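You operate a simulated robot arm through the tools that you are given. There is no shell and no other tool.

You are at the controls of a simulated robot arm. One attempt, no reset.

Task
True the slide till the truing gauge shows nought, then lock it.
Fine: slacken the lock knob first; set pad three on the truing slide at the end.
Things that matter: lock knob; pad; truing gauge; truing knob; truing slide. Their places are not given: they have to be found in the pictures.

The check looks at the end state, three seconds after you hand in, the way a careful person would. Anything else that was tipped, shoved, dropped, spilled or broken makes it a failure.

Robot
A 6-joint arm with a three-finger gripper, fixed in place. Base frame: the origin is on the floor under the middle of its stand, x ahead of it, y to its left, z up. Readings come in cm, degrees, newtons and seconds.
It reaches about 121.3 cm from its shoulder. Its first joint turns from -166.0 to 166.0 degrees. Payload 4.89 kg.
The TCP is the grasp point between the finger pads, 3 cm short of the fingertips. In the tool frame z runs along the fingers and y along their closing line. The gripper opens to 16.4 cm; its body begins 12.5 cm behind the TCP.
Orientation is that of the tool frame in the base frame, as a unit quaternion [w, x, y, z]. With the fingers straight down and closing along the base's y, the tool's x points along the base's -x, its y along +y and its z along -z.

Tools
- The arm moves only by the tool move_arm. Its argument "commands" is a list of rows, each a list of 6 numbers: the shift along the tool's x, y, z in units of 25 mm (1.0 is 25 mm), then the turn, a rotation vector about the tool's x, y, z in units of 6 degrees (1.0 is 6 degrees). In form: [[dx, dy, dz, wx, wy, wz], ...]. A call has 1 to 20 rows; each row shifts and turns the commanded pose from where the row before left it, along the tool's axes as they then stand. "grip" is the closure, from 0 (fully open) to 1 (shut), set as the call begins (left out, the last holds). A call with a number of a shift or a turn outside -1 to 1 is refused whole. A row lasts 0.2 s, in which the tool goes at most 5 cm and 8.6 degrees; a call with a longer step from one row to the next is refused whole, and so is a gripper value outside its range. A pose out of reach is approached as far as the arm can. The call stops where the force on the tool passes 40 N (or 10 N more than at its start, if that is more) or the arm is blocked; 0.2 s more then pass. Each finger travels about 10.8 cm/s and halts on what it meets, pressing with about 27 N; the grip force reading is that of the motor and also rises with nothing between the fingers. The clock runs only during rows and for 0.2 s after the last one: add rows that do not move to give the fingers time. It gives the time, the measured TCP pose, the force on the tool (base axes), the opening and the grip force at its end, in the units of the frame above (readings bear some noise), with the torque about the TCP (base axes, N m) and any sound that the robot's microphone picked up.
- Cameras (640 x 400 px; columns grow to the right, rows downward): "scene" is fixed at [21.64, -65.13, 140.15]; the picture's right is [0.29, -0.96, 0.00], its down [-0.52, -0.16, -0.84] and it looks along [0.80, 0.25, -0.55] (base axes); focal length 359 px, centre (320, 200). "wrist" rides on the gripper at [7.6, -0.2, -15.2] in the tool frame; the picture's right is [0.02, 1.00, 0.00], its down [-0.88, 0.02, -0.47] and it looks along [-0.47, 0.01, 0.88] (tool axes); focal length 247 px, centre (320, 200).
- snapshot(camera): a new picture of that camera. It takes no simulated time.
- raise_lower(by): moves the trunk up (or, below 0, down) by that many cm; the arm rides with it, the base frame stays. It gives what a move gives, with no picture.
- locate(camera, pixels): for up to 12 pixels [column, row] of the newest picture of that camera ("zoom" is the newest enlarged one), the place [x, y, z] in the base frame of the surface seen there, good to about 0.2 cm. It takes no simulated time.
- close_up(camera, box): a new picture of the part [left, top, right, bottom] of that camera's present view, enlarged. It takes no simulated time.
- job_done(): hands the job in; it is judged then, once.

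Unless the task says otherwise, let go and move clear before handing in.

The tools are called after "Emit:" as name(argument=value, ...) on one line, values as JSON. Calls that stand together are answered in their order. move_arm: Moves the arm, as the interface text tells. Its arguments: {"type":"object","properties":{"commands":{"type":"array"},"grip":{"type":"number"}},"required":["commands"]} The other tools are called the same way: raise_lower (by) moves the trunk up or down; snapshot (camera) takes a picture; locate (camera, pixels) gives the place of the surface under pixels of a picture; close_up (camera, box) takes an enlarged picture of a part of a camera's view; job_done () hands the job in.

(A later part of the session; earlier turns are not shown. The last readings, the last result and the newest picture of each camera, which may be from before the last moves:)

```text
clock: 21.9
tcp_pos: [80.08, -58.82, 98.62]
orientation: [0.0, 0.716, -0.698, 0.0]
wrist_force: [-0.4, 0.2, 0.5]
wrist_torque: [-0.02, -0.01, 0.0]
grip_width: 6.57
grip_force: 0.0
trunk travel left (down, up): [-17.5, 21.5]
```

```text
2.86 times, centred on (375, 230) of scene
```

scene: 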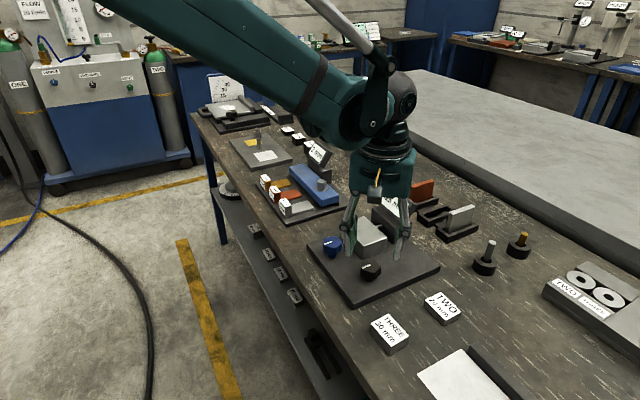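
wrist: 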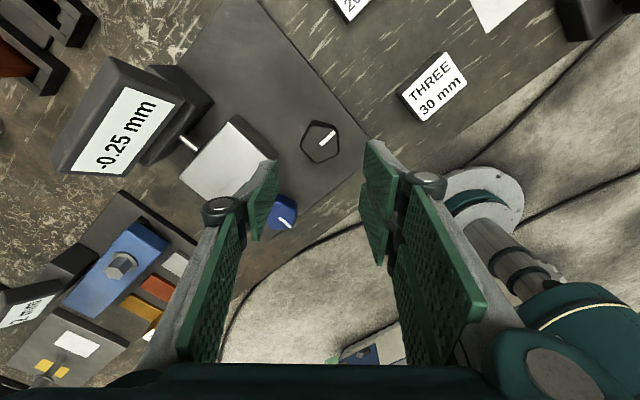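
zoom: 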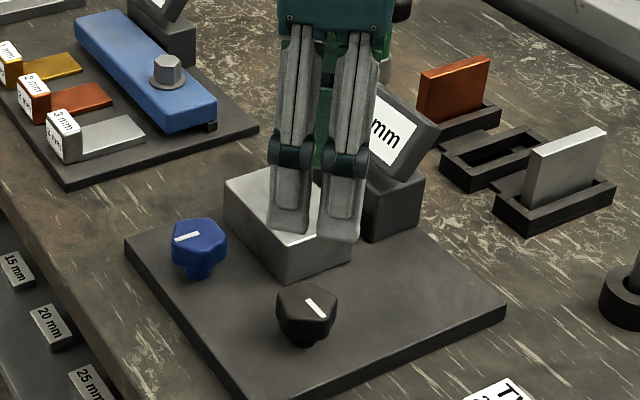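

Black knob's mark is now a quarter turn round and the gauge still shows -0.25 mm. Next I go above the blue knob (~84.3,-48.7) and turn the hand back so its closing line runs along the slide face.

Emit:
move_arm(commands=[[-0.81, -0.344, 0, 0, 0, 0], [-0.81, -0.344, 0, 0, 0, 0], [-0.81, -0.344, 0, 0, 0, 0], [-0.81, -0.344, 0, 0, 0, 0], [-0.81, -0.344, 0, 0, 0, 0], [0, 0, 0, 0, 0, 0]], grip=0.6)

Emit:
move_arm(commands=[[0, 0, 0, 0, 0, 1], [0, 0, 0, 0, 0, 1], [0, 0, 0, 0, 0, 1], [0, 0, 0, 0, 0, 1], [0, 0, 0, 0, 0, 1], [0, 0, 0, 0, 0, 1], [0, 0, 0, 0, 0, 1], [0, 0, 0, 0, 0, 1], [0, 0, 0, 0, 0, 1], [0, 0, 0, 0, 0, 1], [0, 0, 0, 0, 0, 1], [0, 0, 0, 0, 0, 1], [0, 0, 0, 0, 0, 1], [0, 0, 0, 0, 0, 1], [0, 0, 0, 0, 0, 1], [0, 0, 0, 0, 0, 1], [0, 0, 0, 0, 0, 1], [0, 0, 0, 0, 0, 1], [0, 0, 0, 0, 0, 1], [0, 0, 0, 0, 0, 1]], grip=0.6)

Emit:
snapshot(camera="wrist")

Emit:
close_up(camera="scene", box=[310, 160, 440, 300])

```text
clock: 23.3
tcp_pos: [83.8, -48.66, 98.67]
orientation: [-0.001, 0.716, -0.698, -0.001]
wrist_force: [0.2, -0.2, 1.0]
wrist_torque: [0.01, 0.02, -0.01]
grip_width: 6.56
grip_force: 0.1
trunk travel left (down, up): [-17.5, 21.5]
```

```text
clock: 27.5
tcp_pos: [83.83, -48.69, 98.6]
orientation: [0.001, 0.247, 0.969, 0.0]
wrist_force: [-0.6, -0.3, -0.2]
wrist_torque: [0.0, -0.02, -0.01]
grip_width: 6.54
grip_force: 0.0
trunk travel left (down, up): [-17.5, 21.5]
```

```text
taken
```

wrist: 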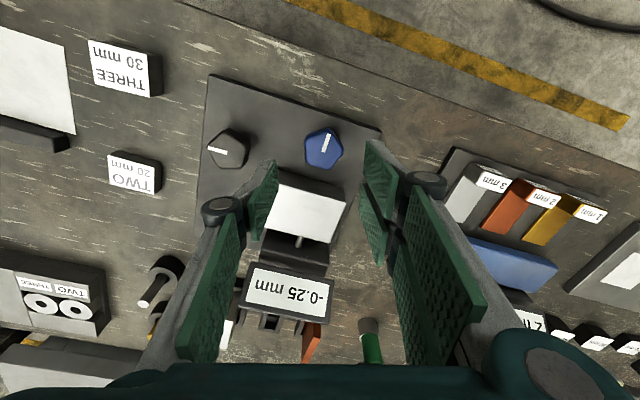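

```text
2.86 times, centred on (375, 230) of scene
```

zoom: 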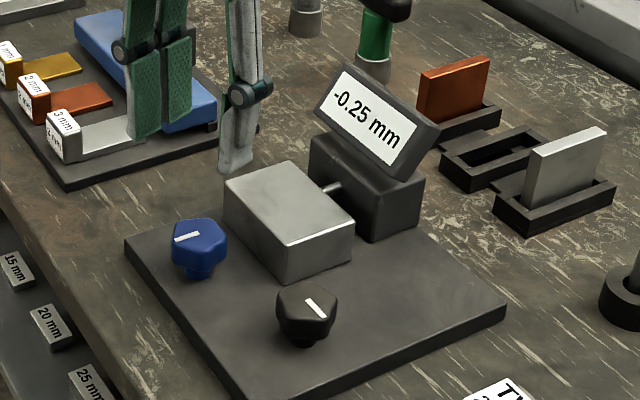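

The gauge stays visible from the scene camera in this pose. I'll refine the blue knob's centre from the wrist view around (324,148).

Emit:
close_up(camera="wrist", box=[284, 108, 364, 188])

Emit:
locate(camera="wrist", pixels=[[324, 150], [307, 150], [341, 150], [324, 165], [324, 135], [300, 185], [275, 170], [348, 190], [290, 175], [310, 210]])

```text
5.00 times, centred on (324, 148) of wrist
```

zoom: 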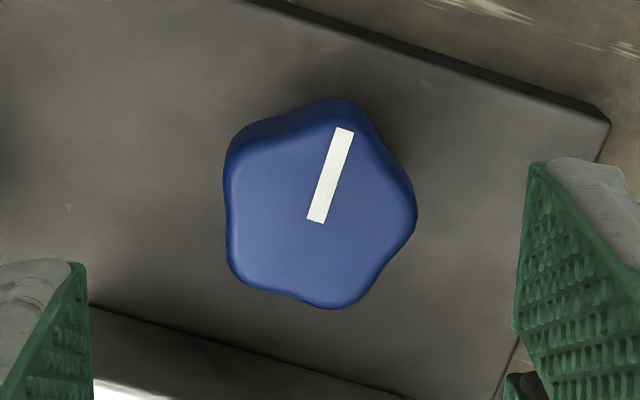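

```text
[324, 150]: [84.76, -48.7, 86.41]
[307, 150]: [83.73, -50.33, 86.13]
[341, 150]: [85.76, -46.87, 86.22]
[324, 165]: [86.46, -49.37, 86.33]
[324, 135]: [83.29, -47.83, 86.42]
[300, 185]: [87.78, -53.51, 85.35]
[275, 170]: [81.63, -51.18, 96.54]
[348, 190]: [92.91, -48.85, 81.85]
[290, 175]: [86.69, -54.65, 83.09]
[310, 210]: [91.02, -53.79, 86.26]
```

Blue knob centre ≈ (84.7,-48.8,86.3). Before descending I'll check how close the neighbouring 1-2-3 mm fixture is to the right-hand fingers.

Emit:
locate(camera="wrist", pixels=[[455, 150], [460, 205], [475, 168], [440, 195], [540, 290], [492, 182]])

Emit:
move_arm(commands=[[-0.164, 0.064, 0.5, 0, 0, 0], [-0.163, 0.064, 0.5, 0, 0, 0], [0, 0, 0.6, 0, 0, 0], [0, 0, 0.6, 0, 0, 0], [0, 0, 0.6, 0, 0, 0], [0, 0, 0, 0, 0, 0]], grip=0.6)

Emit:
snapshot(camera="wrist")

```text
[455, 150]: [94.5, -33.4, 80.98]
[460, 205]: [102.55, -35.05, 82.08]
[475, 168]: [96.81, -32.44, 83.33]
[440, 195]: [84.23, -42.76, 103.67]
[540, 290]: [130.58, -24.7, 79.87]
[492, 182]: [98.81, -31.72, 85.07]
```

```text
clock: 28.9
tcp_pos: [84.71, -48.68, 91.59]
orientation: [0.0, 0.246, 0.969, 0.001]
wrist_force: [0.2, 0.0, -0.1]
wrist_torque: [0.0, 0.01, -0.02]
grip_width: 6.56
grip_force: 0.1
trunk travel left (down, up): [-17.5, 21.5]
```

```text
taken
```

wrist: 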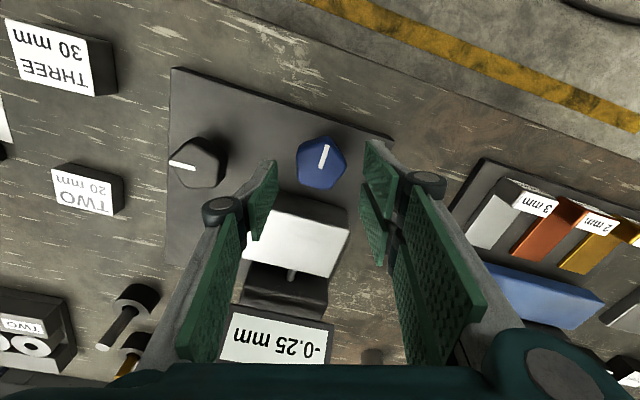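

The fixture is more than 10 cm away and the knob at (321,163) is centred between the fingers. Descending and gripping the blue knob.

Emit:
move_arm(commands=[[0, -0.02, 0.5, 0, 0, 0], [0, -0.02, 0.5, 0, 0, 0], [0, 0, 0.5, 0, 0, 0], [0, 0, 0.5, 0, 0, 0], [0, 0, 0, 0, 0, 0]], grip=0.6)

Emit:
move_arm(commands=[[0, 0, 0, 0, 0, 0], [0, 0, 0, 0, 0, 0], [0, 0, 0, 0, 0, 0]], grip=0.76)

Emit:
snapshot(camera="wrist")

Emit:
close_up(camera="scene", box=[310, 160, 440, 300])

```text
clock: 30.1
tcp_pos: [84.54, -48.77, 86.58]
orientation: [0.001, 0.246, 0.969, 0.001]
wrist_force: [-0.2, -0.6, 0.0]
wrist_torque: [0.01, 0.0, 0.01]
grip_width: 6.57
grip_force: 0.1
trunk travel left (down, up): [-17.5, 21.5]
```

```text
clock: 30.9
tcp_pos: [84.62, -48.75, 86.54]
orientation: [0.0, 0.246, 0.969, 0.0]
wrist_force: [4.2, 9.8, -1.8]
wrist_torque: [0.33, -0.23, 0.08]
grip_width: 4.36
grip_force: 45.1
trunk travel left (down, up): [-17.5, 21.5]
```

```text
taken
```

wrist: 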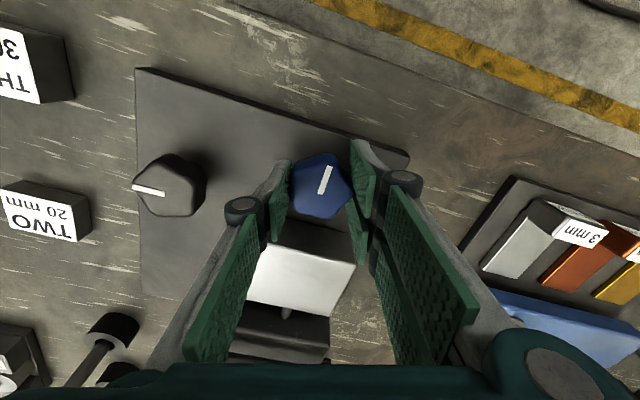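

```text
2.86 times, centred on (375, 230) of scene
```

zoom: 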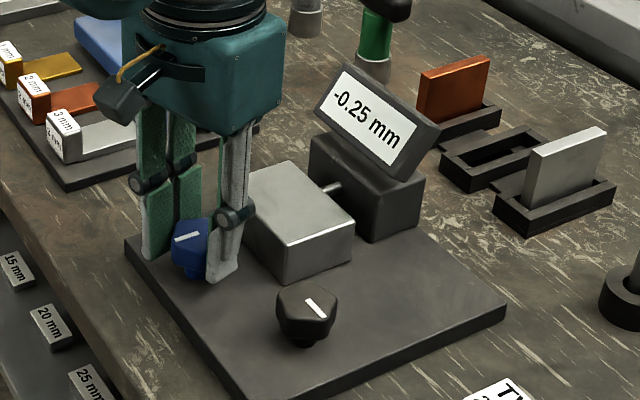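

Blue knob is gripped and the gauge (-0.25 mm) is readable in the same view. I'll turn it 6° clockwise as a trial and read.

Emit:
move_arm(commands=[[0, 0, 0, 0, 0, 0.5], [0, 0, 0, 0, 0, 0.5], [0, 0, 0, 0, 0, 0], [0, 0, 0, 0, 0, 0]], grip=0.76)

Emit:
close_up(camera="scene", box=[310, 160, 440, 300])

```text
clock: 31.9
tcp_pos: [84.67, -48.69, 86.71]
orientation: [0.0, 0.297, 0.955, 0.001]
wrist_force: [4.5, 29.7, -2.9]
wrist_torque: [0.99, -0.06, 0.03]
grip_width: 4.34
grip_force: 45.0
trunk travel left (down, up): [-17.5, 21.5]
```

```text
2.86 times, centred on (375, 230) of scene
```

zoom: 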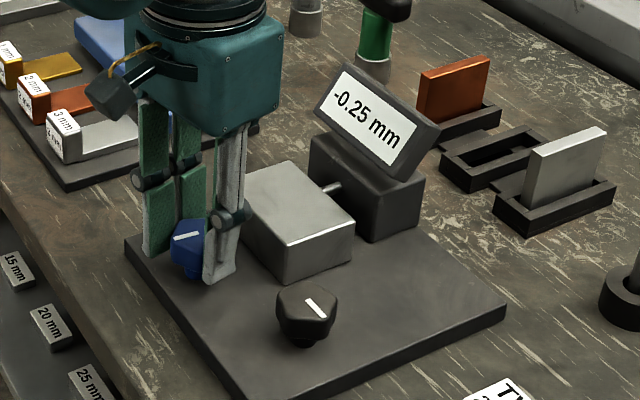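

The gauge stays at -0.25 mm and a side force of ~30 N built up; I'll check in the wrist view whether the knob turned with the fingers or slipped.

Emit:
close_up(camera="wrist", box=[260, 120, 400, 260])

Emit:
close_up(camera="scene", box=[320, 225, 390, 285])

```text
2.86 times, centred on (330, 190) of wrist
```

zoom: 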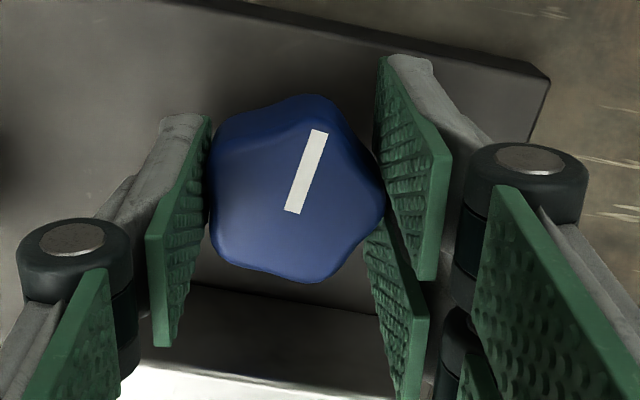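

```text
6.67 times, centred on (355, 255) of scene
```

zoom: 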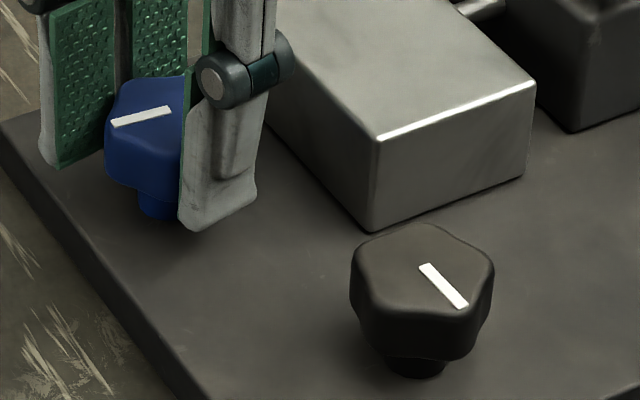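

The knob did turn with the hand (its mark kept pace), but 6° isn't enough to tell. I'll ease 1 mm toward the load and turn 18° more clockwise, then read the gauge.

Emit:
move_arm(commands=[[0, 0.05, 0, 0, 0, 0], [0, 0, 0, 0, 0, 0.4], [0, 0, 0, 0, 0, 0.4], [0, 0, 0, 0, 0, 0.4], [0, 0, 0, 0, 0, 0.4], [0, 0, 0, 0, 0, 0.4], [0, 0, 0, 0, 0, 0.4], [0, 0, 0, 0, 0, 0.4], [0, 0, 0, 0, 0, 0.2], [0, 0, 0, 0, 0, 0]], grip=0.76)

Emit:
close_up(camera="scene", box=[310, 160, 440, 300])

Emit:
close_up(camera="wrist", box=[260, 120, 400, 260])

```text
clock: 32.8
tcp_pos: [84.73, -48.65, 86.65]
orientation: [-0.001, 0.333, 0.943, 0.002]
wrist_force: [-1.3, 8.3, 0.8]
wrist_torque: [0.46, -0.12, 0.0]
grip_width: 4.35
grip_force: 44.6
trunk travel left (down, up): [-17.5, 21.5]
stopped in row 4: the force on the tool passed its limit at 41 N (the readings are from after the stop); the commanded pose is now the measured one
```

```text
2.86 times, centred on (375, 230) of scene
```

zoom: 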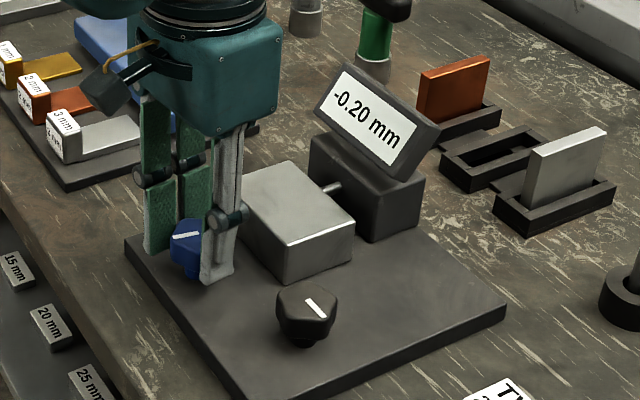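

```text
2.86 times, centred on (330, 190) of wrist
```

zoom: 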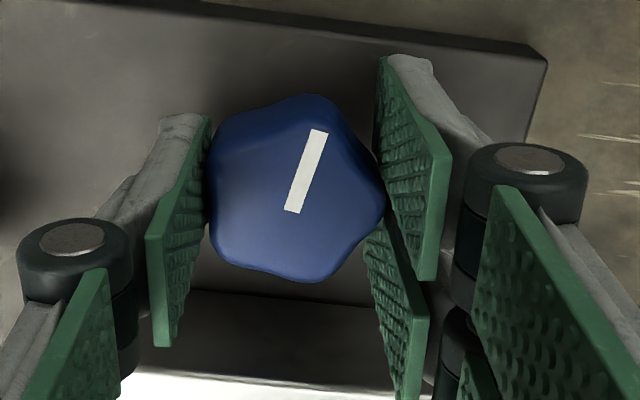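

The gauge went to -0.20 mm, so blue is the truing knob and clockwise is the right way (black is the lock). I'll go on clockwise in small steps, reading each time.

Emit:
move_arm(commands=[[0, 0, 0, 0, 0, 0.3], [0, 0, 0, 0, 0, 0.3], [0, 0, 0, 0, 0, 0.3], [0, 0, 0, 0, 0, 0]], grip=0.76)

Emit:
close_up(camera="scene", box=[310, 160, 440, 300])

```text
clock: 33.8
tcp_pos: [84.63, -48.62, 86.62]
orientation: [-0.001, 0.377, 0.926, 0.001]
wrist_force: [7.4, 20.6, 8.6]
wrist_torque: [1.04, 0.1, 0.05]
grip_width: 4.37
grip_force: 45.3
trunk travel left (down, up): [-17.5, 21.5]
```

```text
2.86 times, centred on (375, 230) of scene
```

zoom: 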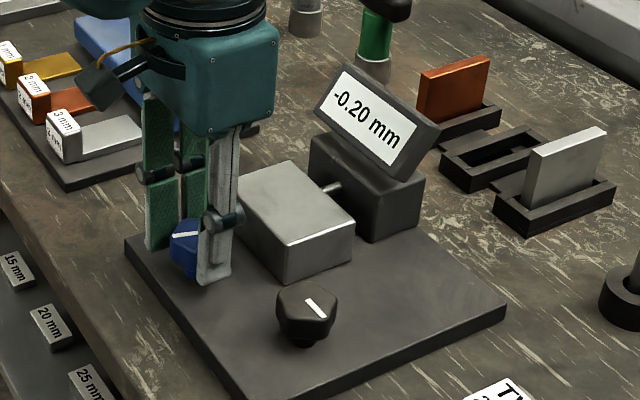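

Hand is now ~16° clockwise of the start, still reading -0.20 — the display seems to step by 0.05. Continuing in ~6° steps with a slight easing of the side load.

Emit:
move_arm(commands=[[0, 0.04, 0, 0, 0, 0], [0, 0, 0, 0, 0, 0.3], [0, 0, 0, 0, 0, 0.3], [0, 0, 0, 0, 0, 0.3], [0, 0, 0, 0, 0, 0]], grip=0.76)

Emit:
close_up(camera="scene", box=[310, 160, 440, 300])

```text
clock: 35.0
tcp_pos: [84.73, -48.66, 86.64]
orientation: [0.0, 0.421, 0.907, 0.0]
wrist_force: [-2.8, 15.2, -4.7]
wrist_torque: [0.43, 0.25, 0.02]
grip_width: 4.31
grip_force: 44.5
trunk travel left (down, up): [-17.5, 21.5]
```

```text
2.86 times, centred on (375, 230) of scene
```

zoom: 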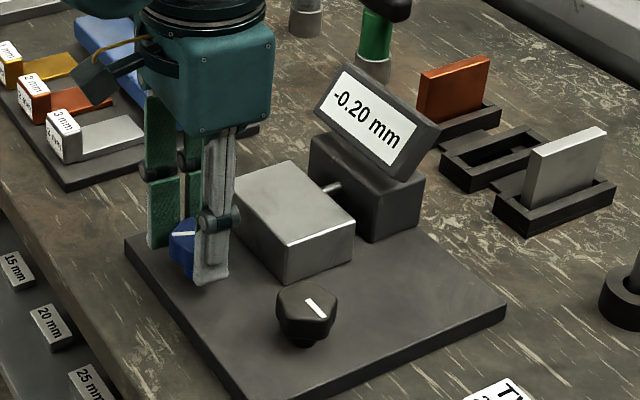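

21° turned, still -0.20. Continuing another ~9°.

Emit:
move_arm(commands=[[0, 0.02, 0, 0, 0, 0.3], [0, 0, 0, 0, 0, 0.3], [0, 0, 0, 0, 0, 0.3], [0, 0, 0, 0, 0, 0.3], [0, 0, 0, 0, 0, 0.3], [0, 0, 0, 0, 0, 0]], grip=0.76)

Emit:
close_up(camera="scene", box=[310, 160, 440, 300])

Emit:
close_up(camera="wrist", box=[260, 120, 400, 260])

```text
clock: 36.4
tcp_pos: [84.72, -48.62, 86.65]
orientation: [-0.001, 0.491, 0.871, 0.0]
wrist_force: [-22.1, 12.3, -9.5]
wrist_torque: [0.79, 0.99, 0.0]
grip_width: 4.33
grip_force: 45.4
trunk travel left (down, up): [-17.5, 21.5]
```

```text
2.86 times, centred on (375, 230) of scene
```

zoom: 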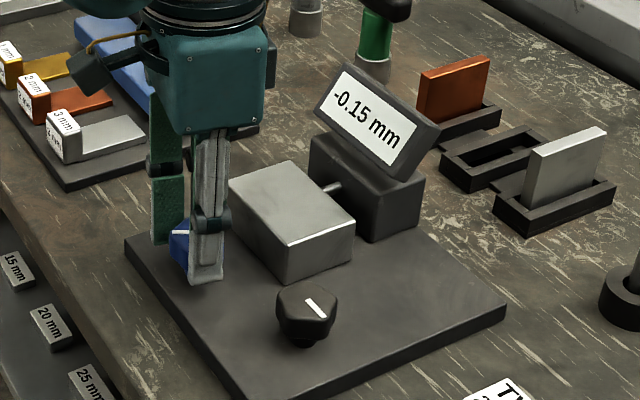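

```text
2.86 times, centred on (330, 190) of wrist
```

zoom: 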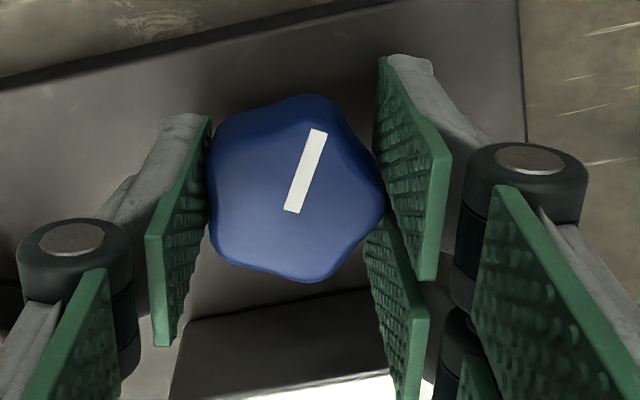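

30° turned gives -0.15; transitions near 9° and 27° fit 1 mm per turn, so nought should be at about 90° clockwise in all. I'll ease the side load along tool +x and go on.

Emit:
move_arm(commands=[[0.045, -0.01, 0, 0, 0, 0], [0, 0, 0, 0, 0, 0.3], [0, 0, 0, 0, 0, 0.3], [0, 0, 0, 0, 0, 0.3], [0, 0, 0, 0, 0, 0.3], [0, 0, 0, 0, 0, 0.3], [0, 0, 0, 0, 0, 0.3], [0, 0, 0, 0, 0, 0.3], [0, 0, 0, 0, 0, 0]], grip=0.76)

Emit:
close_up(camera="scene", box=[310, 160, 440, 300])

```text
clock: 38.4
tcp_pos: [84.75, -48.58, 86.63]
orientation: [-0.001, 0.584, 0.812, 0.001]
wrist_force: [14.8, -16.1, 18.7]
wrist_torque: [-0.56, -0.57, 0.04]
grip_width: 4.35
grip_force: 45.8
trunk travel left (down, up): [-17.5, 21.5]
```

```text
2.86 times, centred on (375, 230) of scene
```

zoom: 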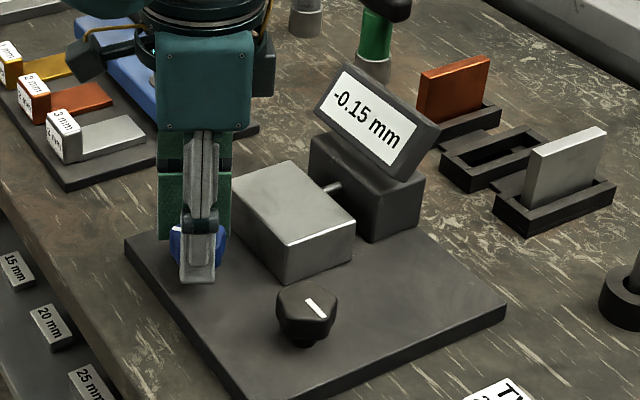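

43° turned, -0.15 (switch expected at 45°). Easing the loads slightly and continuing.

Emit:
move_arm(commands=[[-0.03, 0.015, -0.03, 0, 0, 0], [0, 0, 0, 0, 0, 0.3], [0, 0, 0, 0, 0, 0.3], [0, 0, 0, 0, 0, 0.3], [0, 0, 0, 0, 0, 0.3], [0, 0, 0, 0, 0, 0.3], [0, 0, 0, 0, 0, 0.3], [0, 0, 0, 0, 0, 0]], grip=0.76)

Emit:
close_up(camera="scene", box=[310, 160, 440, 300])

Emit:
close_up(camera="wrist", box=[220, 120, 420, 300])

```text
clock: 40.1
tcp_pos: [84.84, -48.63, 86.55]
orientation: [-0.002, 0.658, 0.753, 0.001]
wrist_force: [-7.6, 3.1, -22.6]
wrist_torque: [-0.18, 0.14, -0.01]
grip_width: 4.35
grip_force: 44.0
trunk travel left (down, up): [-17.5, 21.5]
```

```text
2.86 times, centred on (375, 230) of scene
```

zoom: 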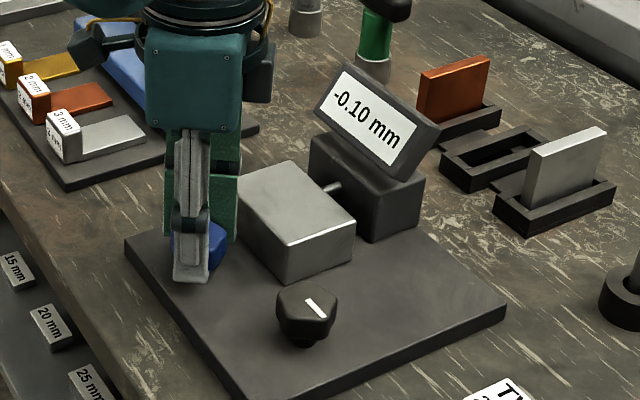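

```text
2.22 times, centred on (320, 210) of wrist
```

zoom: 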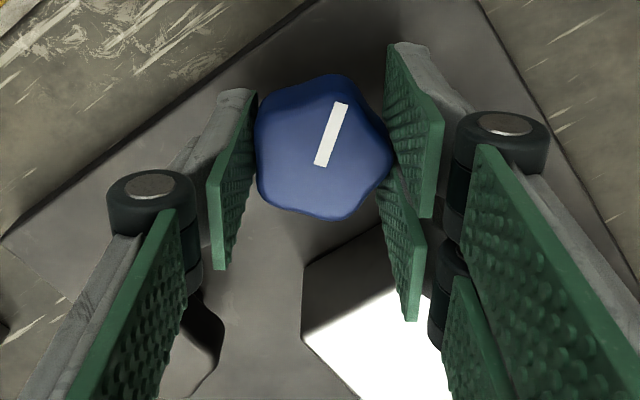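

53.8° turned, -0.10 as predicted. Continuing ~15° more, easing slightly down.

Emit:
move_arm(commands=[[0, 0, 0.03, 0, 0, 0], [0, 0, 0, 0, 0, 0.3], [0, 0, 0, 0, 0, 0.3], [0, 0, 0, 0, 0, 0.3], [0, 0, 0, 0, 0, 0.3], [0, 0, 0, 0, 0, 0.3], [0, 0, 0, 0, 0, 0.3], [0, 0, 0, 0, 0, 0.3], [0, 0, 0, 0, 0, 0.3], [0, 0, 0, 0, 0, 0]], grip=0.76)

Emit:
close_up(camera="scene", box=[310, 160, 440, 300])

Emit:
close_up(camera="wrist", box=[220, 120, 420, 300])

```text
clock: 42.4
tcp_pos: [84.91, -48.55, 86.66]
orientation: [-0.002, 0.746, 0.666, 0.001]
wrist_force: [6.5, 11.6, 0.9]
wrist_torque: [0.6, -0.23, 0.03]
grip_width: 4.33
grip_force: 45.2
trunk travel left (down, up): [-17.5, 21.5]
```

```text
2.86 times, centred on (375, 230) of scene
```

zoom: 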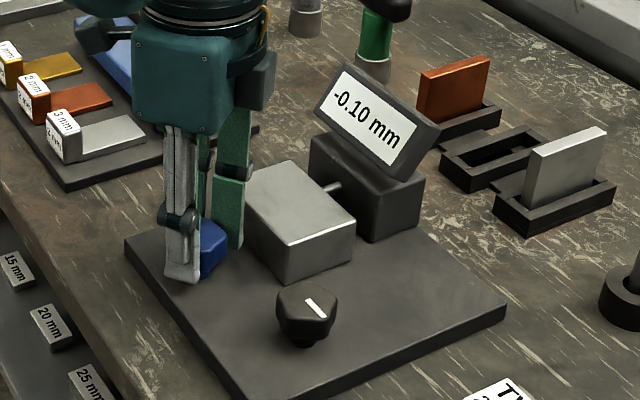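

```text
2.22 times, centred on (320, 210) of wrist
```

zoom: 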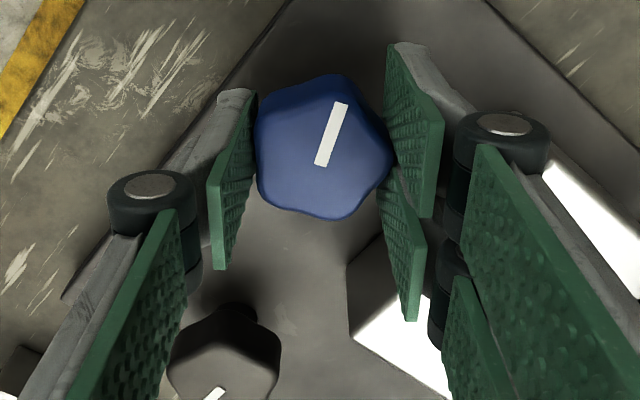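

68° turned, still -0.10, so the period is about 20° per 0.05 mm — nought centre should be about 100° total. Continuing 12°.

Emit:
move_arm(commands=[[0, 0.01, 0, 0, 0, 0.3], [0, 0, 0, 0, 0, 0.3], [0, 0, 0, 0, 0, 0.3], [0, 0, 0, 0, 0, 0.3], [0, 0, 0, 0, 0, 0.3], [0, 0, 0, 0, 0, 0.3], [0, 0, 0, 0, 0, 0]], grip=0.76)

Emit:
close_up(camera="scene", box=[310, 160, 440, 300])

```text
clock: 44.0
tcp_pos: [84.92, -48.66, 86.61]
orientation: [-0.001, 0.805, 0.593, 0.0]
wrist_force: [4.7, 4.7, 5.6]
wrist_torque: [-0.15, -0.22, 0.02]
grip_width: 4.32
grip_force: 44.8
trunk travel left (down, up): [-17.5, 21.5]
stopped in row 7: the force on the tool passed its limit at 41 N (the readings are from after the stop); the commanded pose is now the measured one
```

```text
2.86 times, centred on (375, 230) of scene
```

zoom: 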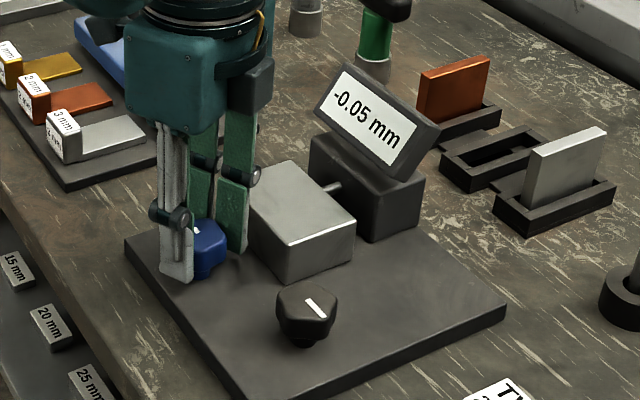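

78.7° turned, reading -0.05. I'll check the gap between the pair of fingers and the slide before the last ~20°.

Emit:
close_up(camera="scene", box=[325, 200, 395, 270])

Emit:
close_up(camera="wrist", box=[220, 120, 460, 360])

```text
5.71 times, centred on (360, 235) of scene
```

zoom: 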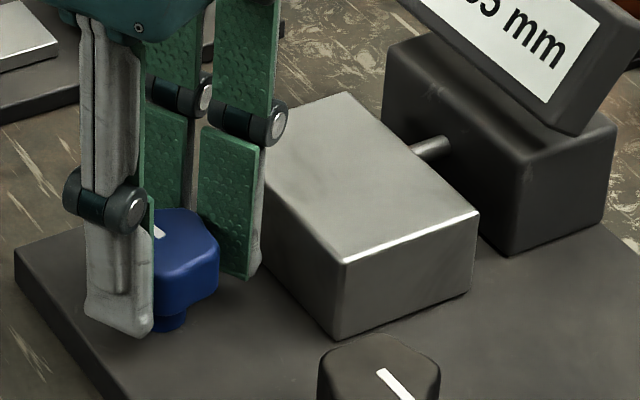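

```text
1.67 times, centred on (340, 240) of wrist
```

zoom: 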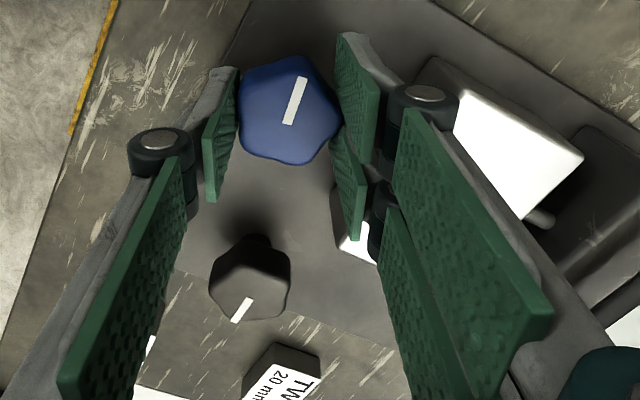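

The pair of fingers clears the slide, and further turning squares it up with the slide face (more clearance). Continuing 12° with care.

Emit:
move_arm(commands=[[0, 0, 0, 0, 0, 0.3], [0, 0, 0, 0, 0, 0.3], [0, 0, 0, 0, 0, 0.3], [0, 0, 0, 0, 0, 0.3], [0, 0, 0, 0, 0, 0.3], [0, 0, 0, 0, 0, 0.3], [0, 0, 0, 0, 0, 0]], grip=0.76)

Emit:
close_up(camera="scene", box=[310, 160, 440, 300])

```text
clock: 45.6
tcp_pos: [84.9, -48.63, 86.49]
orientation: [-0.001, 0.858, 0.513, 0.001]
wrist_force: [27.8, 0.8, 13.1]
wrist_torque: [0.14, -1.07, 0.07]
grip_width: 4.33
grip_force: 44.4
trunk travel left (down, up): [-17.5, 21.5]
```

```text
2.86 times, centred on (375, 230) of scene
```

zoom: 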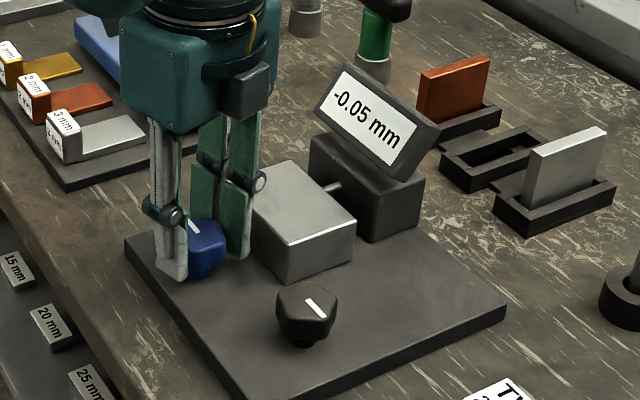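

89.7° turned, -0.05; the side load is (28,1,13) N, so I'll ease that way and turn ~5° more.

Emit:
move_arm(commands=[[0.02, 0.04, -0.02, 0, 0, 0], [0, 0, 0, 0, 0, 0.3], [0, 0, 0, 0, 0, 0.3], [0, 0, 0, 0, 0, 0.2], [0, 0, 0, 0, 0, 0]], grip=0.76)

Emit:
close_up(camera="scene", box=[310, 160, 440, 300])

```text
clock: 46.8
tcp_pos: [85.01, -48.66, 86.6]
orientation: [-0.002, 0.879, 0.477, 0.0]
wrist_force: [-15.3, 13.7, -15.3]
wrist_torque: [0.26, 0.55, -0.04]
grip_width: 4.31
grip_force: 44.8
trunk travel left (down, up): [-17.5, 21.5]
```

```text
2.86 times, centred on (375, 230) of scene
```

zoom: 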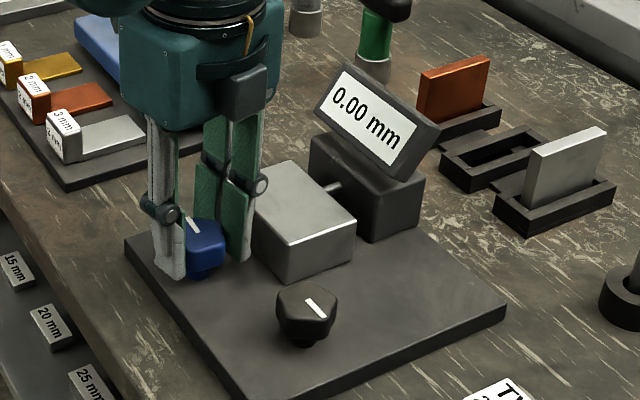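

Gauge now reads 0.00 at ~94.5°; the band for nought should run to ~110°, so I'll turn ~6° more to sit in its middle.

Emit:
move_arm(commands=[[-0.01, -0.02, 0.02, 0, 0, 0], [0, 0, 0, 0, 0, 0.3], [0, 0, 0, 0, 0, 0.3], [0, 0, 0, 0, 0, 0.4], [0, 0, 0, 0, 0, 0]], grip=0.76)

Emit:
close_up(camera="scene", box=[310, 160, 440, 300])

Emit:
snapshot(camera="wrist")

```text
clock: 48.0
tcp_pos: [84.93, -48.59, 86.74]
orientation: [-0.001, 0.902, 0.431, 0.0]
wrist_force: [0.5, 9.8, -4.4]
wrist_torque: [0.26, -0.05, -0.01]
grip_width: 4.33
grip_force: 44.4
trunk travel left (down, up): [-17.5, 21.5]
```

```text
2.86 times, centred on (375, 230) of scene
```

zoom: 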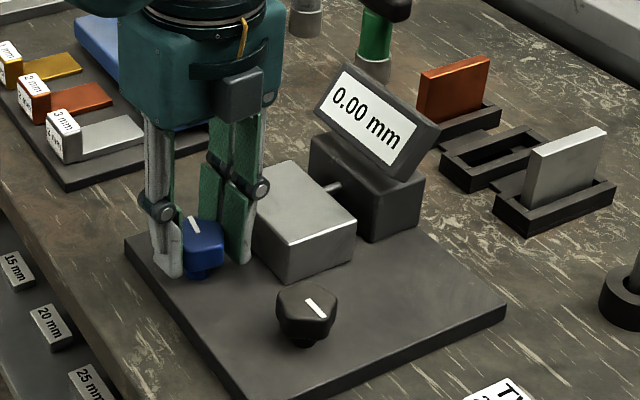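

```text
taken
```

wrist: 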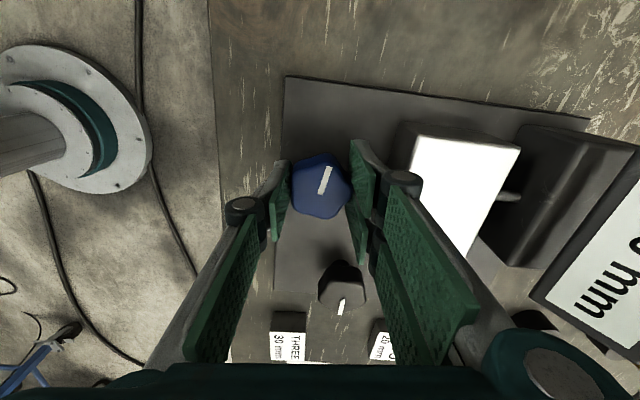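

100.4° turned, gauge 0.00. Now I'll open slightly (5.7 cm), lift straight off the blue knob and confirm the reading holds.

Emit:
move_arm(commands=[[0, 0, 0, 0, 0, 0], [0, 0, 0, 0, 0, 0], [0, 0, -0.4, 0, 0, 0], [0, 0, -0.8, 0, 0, 0], [0, 0, -0.8, 0, 0, 0], [0, 0, -0.8, 0, 0, 0], [0, 0, -0.8, 0, 0, 0], [0, 0, -0.8, 0, 0, 0], [0, 0, -0.8, 0, 0, 0], [0, 0, 0, 0, 0, 0]], grip=0.65)

Emit:
snapshot(camera="wrist")

Emit:
close_up(camera="scene", box=[310, 160, 440, 300])

```text
clock: 50.2
tcp_pos: [84.75, -48.61, 99.51]
orientation: [-0.001, 0.902, 0.431, 0.0]
wrist_force: [-0.2, 0.6, -0.2]
wrist_torque: [0.03, -0.01, 0.01]
grip_width: 5.74
grip_force: 0.0
trunk travel left (down, up): [-17.5, 21.5]
```

```text
taken
```

wrist: 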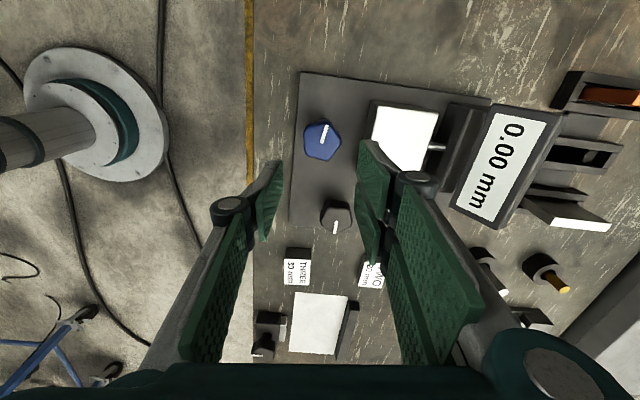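

```text
2.86 times, centred on (375, 230) of scene
```

zoom: 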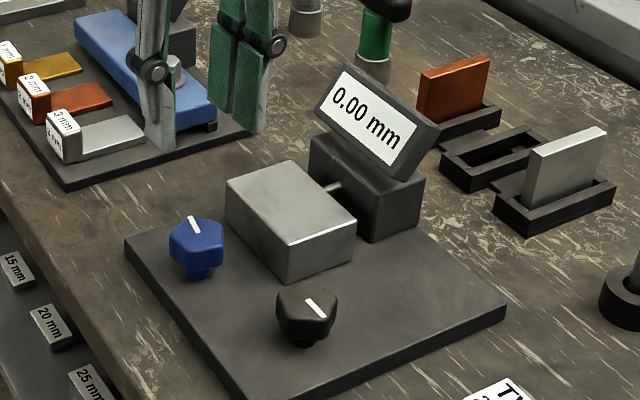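

Reading holds at 0.00 with the hand off. Now I'll swing the hand back round (counter-clockwise, high up) to grip the black lock knob and tighten it.

Emit:
move_arm(commands=[[0, 0, 0, 0, 0, -1], [0, 0, 0, 0, 0, -1], [0, 0, 0, 0, 0, -1], [0, 0, 0, 0, 0, -1], [0, 0, 0, 0, 0, -1], [0, 0, 0, 0, 0, -1], [0, 0, 0, 0, 0, -1], [0, 0, 0, 0, 0, -1], [0, 0, 0, 0, 0, -1], [0, 0, 0, 0, 0, -1], [0, 0, 0, 0, 0, -1], [0, 0, 0, 0, 0, -1], [0, 0, 0, 0, 0, -1], [0, 0, 0, 0, 0, -1], [0, 0, 0, 0, 0, -1], [0, 0, 0, 0, 0, -1], [0, 0, 0, 0, 0, -1], [0, 0, 0, 0, 0, -1], [0, 0, 0, 0, 0, -1], [0, 0, 0, 0, 0, -1]], grip=0.6)

Emit:
move_arm(commands=[[0, 0, 0, 0, 0, -1], [0, 0, 0, 0, 0, -1], [0, 0, 0, 0, 0, -1], [0, 0, 0, 0, 0, -1], [0, 0, 0, 0, 0, -1], [0, 0, 0, 0, 0, -1], [0, 0, 0, 0, 0, -1], [0, 0, 0, 0, 0, -1], [0, 0, 0, 0, 0, -1], [0, 0, 0, 0, 0, -1], [0, 0, 0, 0, 0, -1], [0, 0, 0, 0, 0, -1], [0, 0, 0, 0, 0, -1], [0, 0, 0, 0, 0, -1], [0, 0, 0, 0, 0, -1], [0, 0, 0, 0, 0, -1], [0, 0, 0, 0, 0, -0.7], [0, 0, 0, 0, 0, 0]], grip=0.6)

```text
clock: 54.4
tcp_pos: [84.91, -48.67, 99.59]
orientation: [0.0, 0.077, 0.997, 0.002]
wrist_force: [0.4, 0.6, -0.3]
wrist_torque: [0.02, 0.0, 0.03]
grip_width: 6.57
grip_force: 0.1
trunk travel left (down, up): [-17.5, 21.5]
```

```text
clock: 58.2
tcp_pos: [84.88, -48.58, 99.64]
orientation: [-0.001, 0.715, -0.699, 0.0]
wrist_force: [-0.7, 0.0, 0.5]
wrist_torque: [-0.02, 0.02, -0.01]
grip_width: 6.55
grip_force: 0.0
trunk travel left (down, up): [-17.5, 21.5]
```

Hand is at the same turn as when I left the black knob. Moving over the black knob and descending to just above it.

Emit:
move_arm(commands=[[0.81, 0.42, 0, 0, 0, 0], [0.81, 0.42, 0, 0, 0, 0], [0.81, 0.42, 0, 0, 0, 0], [0.81, 0.42, 0, 0, 0, 0], [0.81, 0.42, 0, 0, 0, 0], [0, 0, 0.7, 0, 0, 0], [0, 0, 0.7, 0, 0, 0], [0, 0, 0.7, 0, 0, 0], [0, 0, 0.7, 0, 0, 0], [0, 0, 0.5, 0, 0, 0], [0, 0, 0, 0, 0, 0]], grip=0.6)

Emit:
snapshot(camera="wrist")

Emit:
close_up(camera="scene", box=[310, 160, 440, 300])

```text
clock: 60.6
tcp_pos: [79.99, -58.92, 91.44]
orientation: [-0.001, 0.714, -0.7, 0.0]
wrist_force: [0.0, -0.3, 0.8]
wrist_torque: [-0.01, 0.0, -0.01]
grip_width: 6.57
grip_force: 0.1
trunk travel left (down, up): [-17.5, 21.5]
```

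```text
taken
```

wrist: 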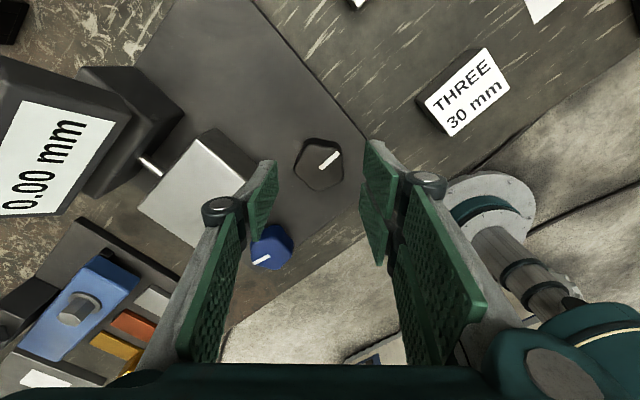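

```text
2.86 times, centred on (375, 230) of scene
```

zoom: 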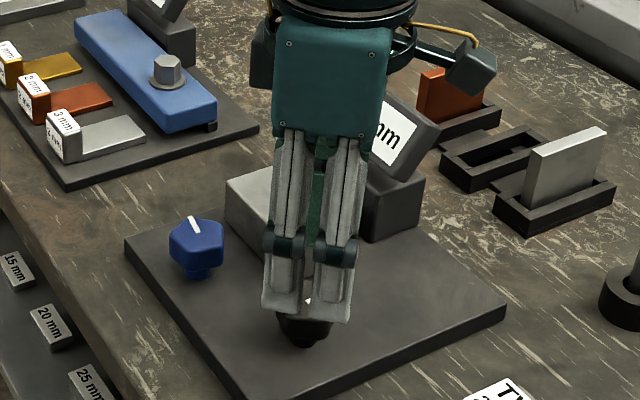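

Black knob (320,163) is centred between the fingers; gauge 0.00 still in view. Narrowing to 5.7 cm, descending, and gripping.

Emit:
move_arm(commands=[[-0.03, 0.04, 0, 0, 0, 0], [0, 0, 0.49, 0, 0, 0], [0, 0, 0.49, 0, 0, 0], [0, 0, 0.49, 0, 0, 0], [0, 0, 0.49, 0, 0, 0], [0, 0, 0, 0, 0, 0]], grip=0.65)

Emit:
move_arm(commands=[[0, 0, 0, 0, 0, 0], [0, 0, 0, 0, 0, 0], [0, 0, 0, 0, 0, 0]], grip=0.76)

Emit:
snapshot(camera="wrist")

```text
clock: 62.0
tcp_pos: [79.72, -58.81, 86.4]
orientation: [-0.001, 0.714, -0.7, -0.001]
wrist_force: [0.2, 0.2, 0.7]
wrist_torque: [0.01, 0.01, 0.02]
grip_width: 5.73
grip_force: 0.0
trunk travel left (down, up): [-17.5, 21.5]
```

```text
clock: 62.8
tcp_pos: [79.91, -58.86, 86.45]
orientation: [0.0, 0.715, -0.699, -0.001]
wrist_force: [20.1, -4.1, 7.2]
wrist_torque: [-0.13, -0.62, -0.02]
grip_width: 4.33
grip_force: 45.1
trunk travel left (down, up): [-17.5, 21.5]
```

```text
taken
```

wrist: 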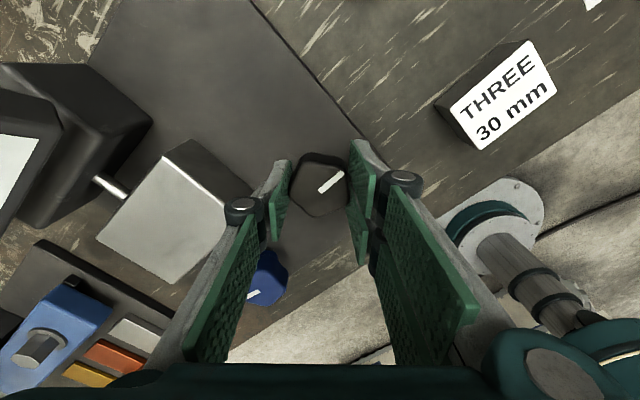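

Gripped at 4.33 cm with ~20 N side load; easing that and turning clockwise 36° to tighten.

Emit:
move_arm(commands=[[0, -0.05, 0, 0, 0, 0], [0, 0, 0, 0, 0, 0.4], [0, 0, 0, 0, 0, 0.4], [0, 0, 0, 0, 0, 0.4], [0, 0, 0, 0, 0, 0.4], [0, 0, 0, 0, 0, 0.4], [0, 0, 0, 0, 0, 0.4], [0, 0, 0, 0, 0, 0.4], [0, 0, 0, 0, 0, 0.4], [0, 0, 0, 0, 0, 0.4], [0, 0, 0, 0, 0, 0.4], [0, 0, 0, 0, 0, 0.4], [0, 0, 0, 0, 0, 0.4], [0, 0, 0, 0, 0, 0.4], [0, 0, 0, 0, 0, 0.4], [0, 0, 0, 0, 0, 0.4], [0, 0, 0, 0, 0, 0]], grip=0.76)

Emit:
snapshot(camera="wrist")

```text
clock: 66.4
tcp_pos: [79.95, -58.65, 86.43]
orientation: [0.001, -0.464, 0.886, 0.002]
wrist_force: [-19.9, -12.2, 10.2]
wrist_torque: [-0.4, 0.57, 0.0]
grip_width: 4.32
grip_force: 45.2
trunk travel left (down, up): [-17.5, 21.5]
```

```text
taken
```

wrist: 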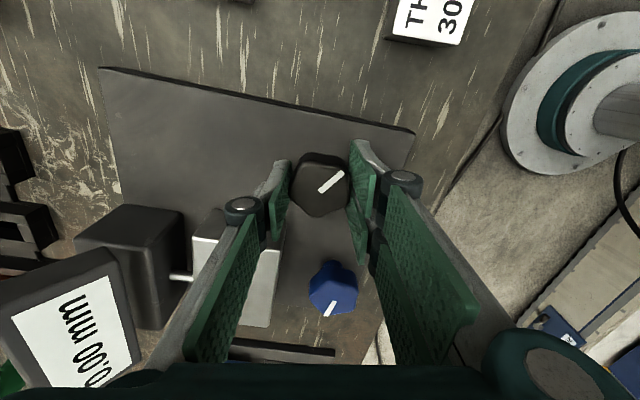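

Turned 36°, mark still in place between fingers, gauge 0.00 visible. Easing the load and turning on by ~30°.

Emit:
move_arm(commands=[[0.04, 0.015, -0.02, 0, 0, 0], [0, 0, 0, 0, 0, 0.4], [0, 0, 0, 0, 0, 0.4], [0, 0, 0, 0, 0, 0.4], [0, 0, 0, 0, 0, 0.4], [0, 0, 0, 0, 0, 0.4], [0, 0, 0, 0, 0, 0.4], [0, 0, 0, 0, 0, 0.4], [0, 0, 0, 0, 0, 0.4], [0, 0, 0, 0, 0, 0.4], [0, 0, 0, 0, 0, 0.4], [0, 0, 0, 0, 0, 0.4], [0, 0, 0, 0, 0, 0.4], [0, 0, 0, 0, 0, 0]], grip=0.76)

Emit:
snapshot(camera="wrist")

```text
clock: 69.4
tcp_pos: [79.86, -58.66, 86.41]
orientation: [-0.001, -0.228, 0.974, 0.001]
wrist_force: [-3.7, 20.8, -10.6]
wrist_torque: [0.7, -0.35, -0.02]
grip_width: 4.35
grip_force: 45.2
trunk travel left (down, up): [-17.5, 21.5]
```

```text
taken
```

wrist: 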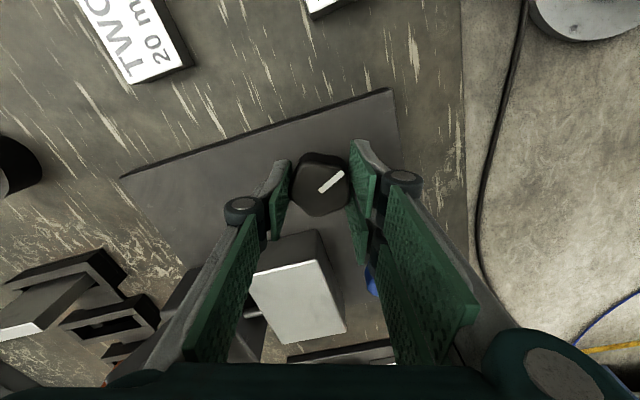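

64.9° of ~91° done, no resistance. Turning the remaining ~26°.

Emit:
move_arm(commands=[[-0.01, 0.04, 0.02, 0, 0, 0], [0, 0, 0, 0, 0, 0.4], [0, 0, 0, 0, 0, 0.4], [0, 0, 0, 0, 0, 0.4], [0, 0, 0, 0, 0, 0.4], [0, 0, 0, 0, 0, 0.4], [0, 0, 0, 0, 0, 0.4], [0, 0, 0, 0, 0, 0.4], [0, 0, 0, 0, 0, 0.4], [0, 0, 0, 0, 0, 0.4], [0, 0, 0, 0, 0, 0.4], [0, 0, 0, 0, 0, 0.4], [0, 0, 0, 0, 0, 0]], grip=0.76)

Emit:
snapshot(camera="wrist")

Emit:
close_up(camera="scene", box=[310, 180, 440, 300])

```text
clock: 72.2
tcp_pos: [79.82, -58.73, 86.56]
orientation: [0.001, 0.0, 1.0, 0.001]
wrist_force: [14.5, 6.6, 13.0]
wrist_torque: [0.27, -0.77, 0.01]
grip_width: 4.34
grip_force: 44.8
trunk travel left (down, up): [-17.5, 21.5]
```

```text
taken
```

wrist: 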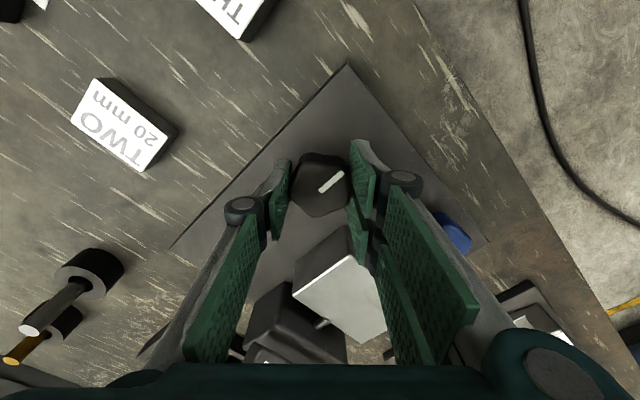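

```text
3.33 times, centred on (375, 240) of scene
```

zoom: 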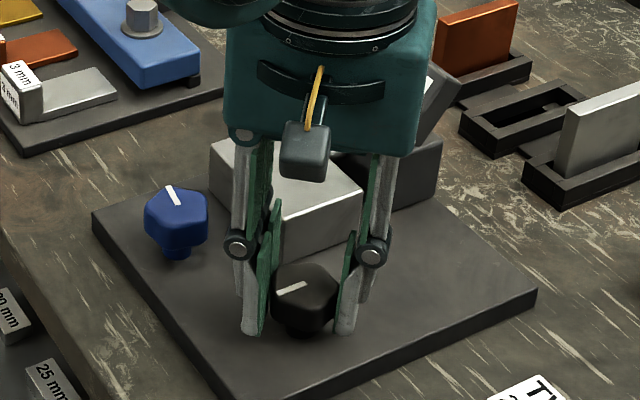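

The lock knob's mark is back at its original place. I'll try a further ~5° clockwise gently to feel for the tight end.

Emit:
move_arm(commands=[[-0.02, 0, -0.02, 0, 0, 0.3], [0, 0, 0, 0, 0, 0.3], [0, 0, 0, 0, 0, 0.3], [0, 0, 0, 0, 0, 0]], grip=0.76)

Emit:
snapshot(camera="wrist")

Emit:
close_up(camera="wrist", box=[260, 120, 400, 260])

```text
clock: 73.2
tcp_pos: [79.73, -58.64, 86.39]
orientation: [0.0, 0.047, 0.999, 0.001]
wrist_force: [2.8, 11.6, -0.6]
wrist_torque: [0.2, -0.6, 0.26]
grip_width: 4.35
grip_force: 44.9
trunk travel left (down, up): [-17.5, 21.5]
```

```text
taken
```

wrist: 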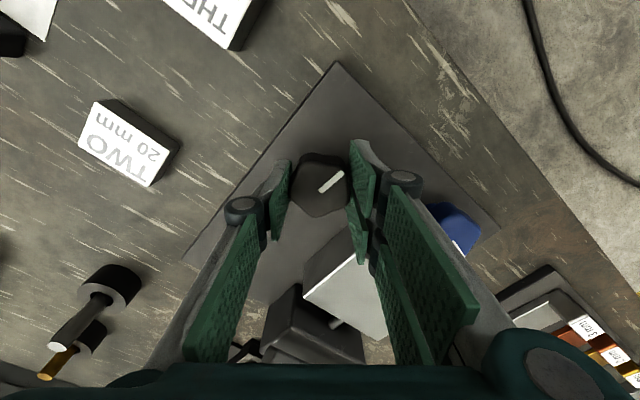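

```text
2.86 times, centred on (330, 190) of wrist
```

zoom: 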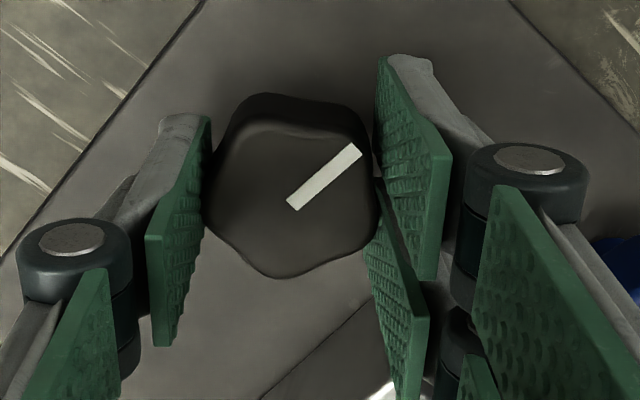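

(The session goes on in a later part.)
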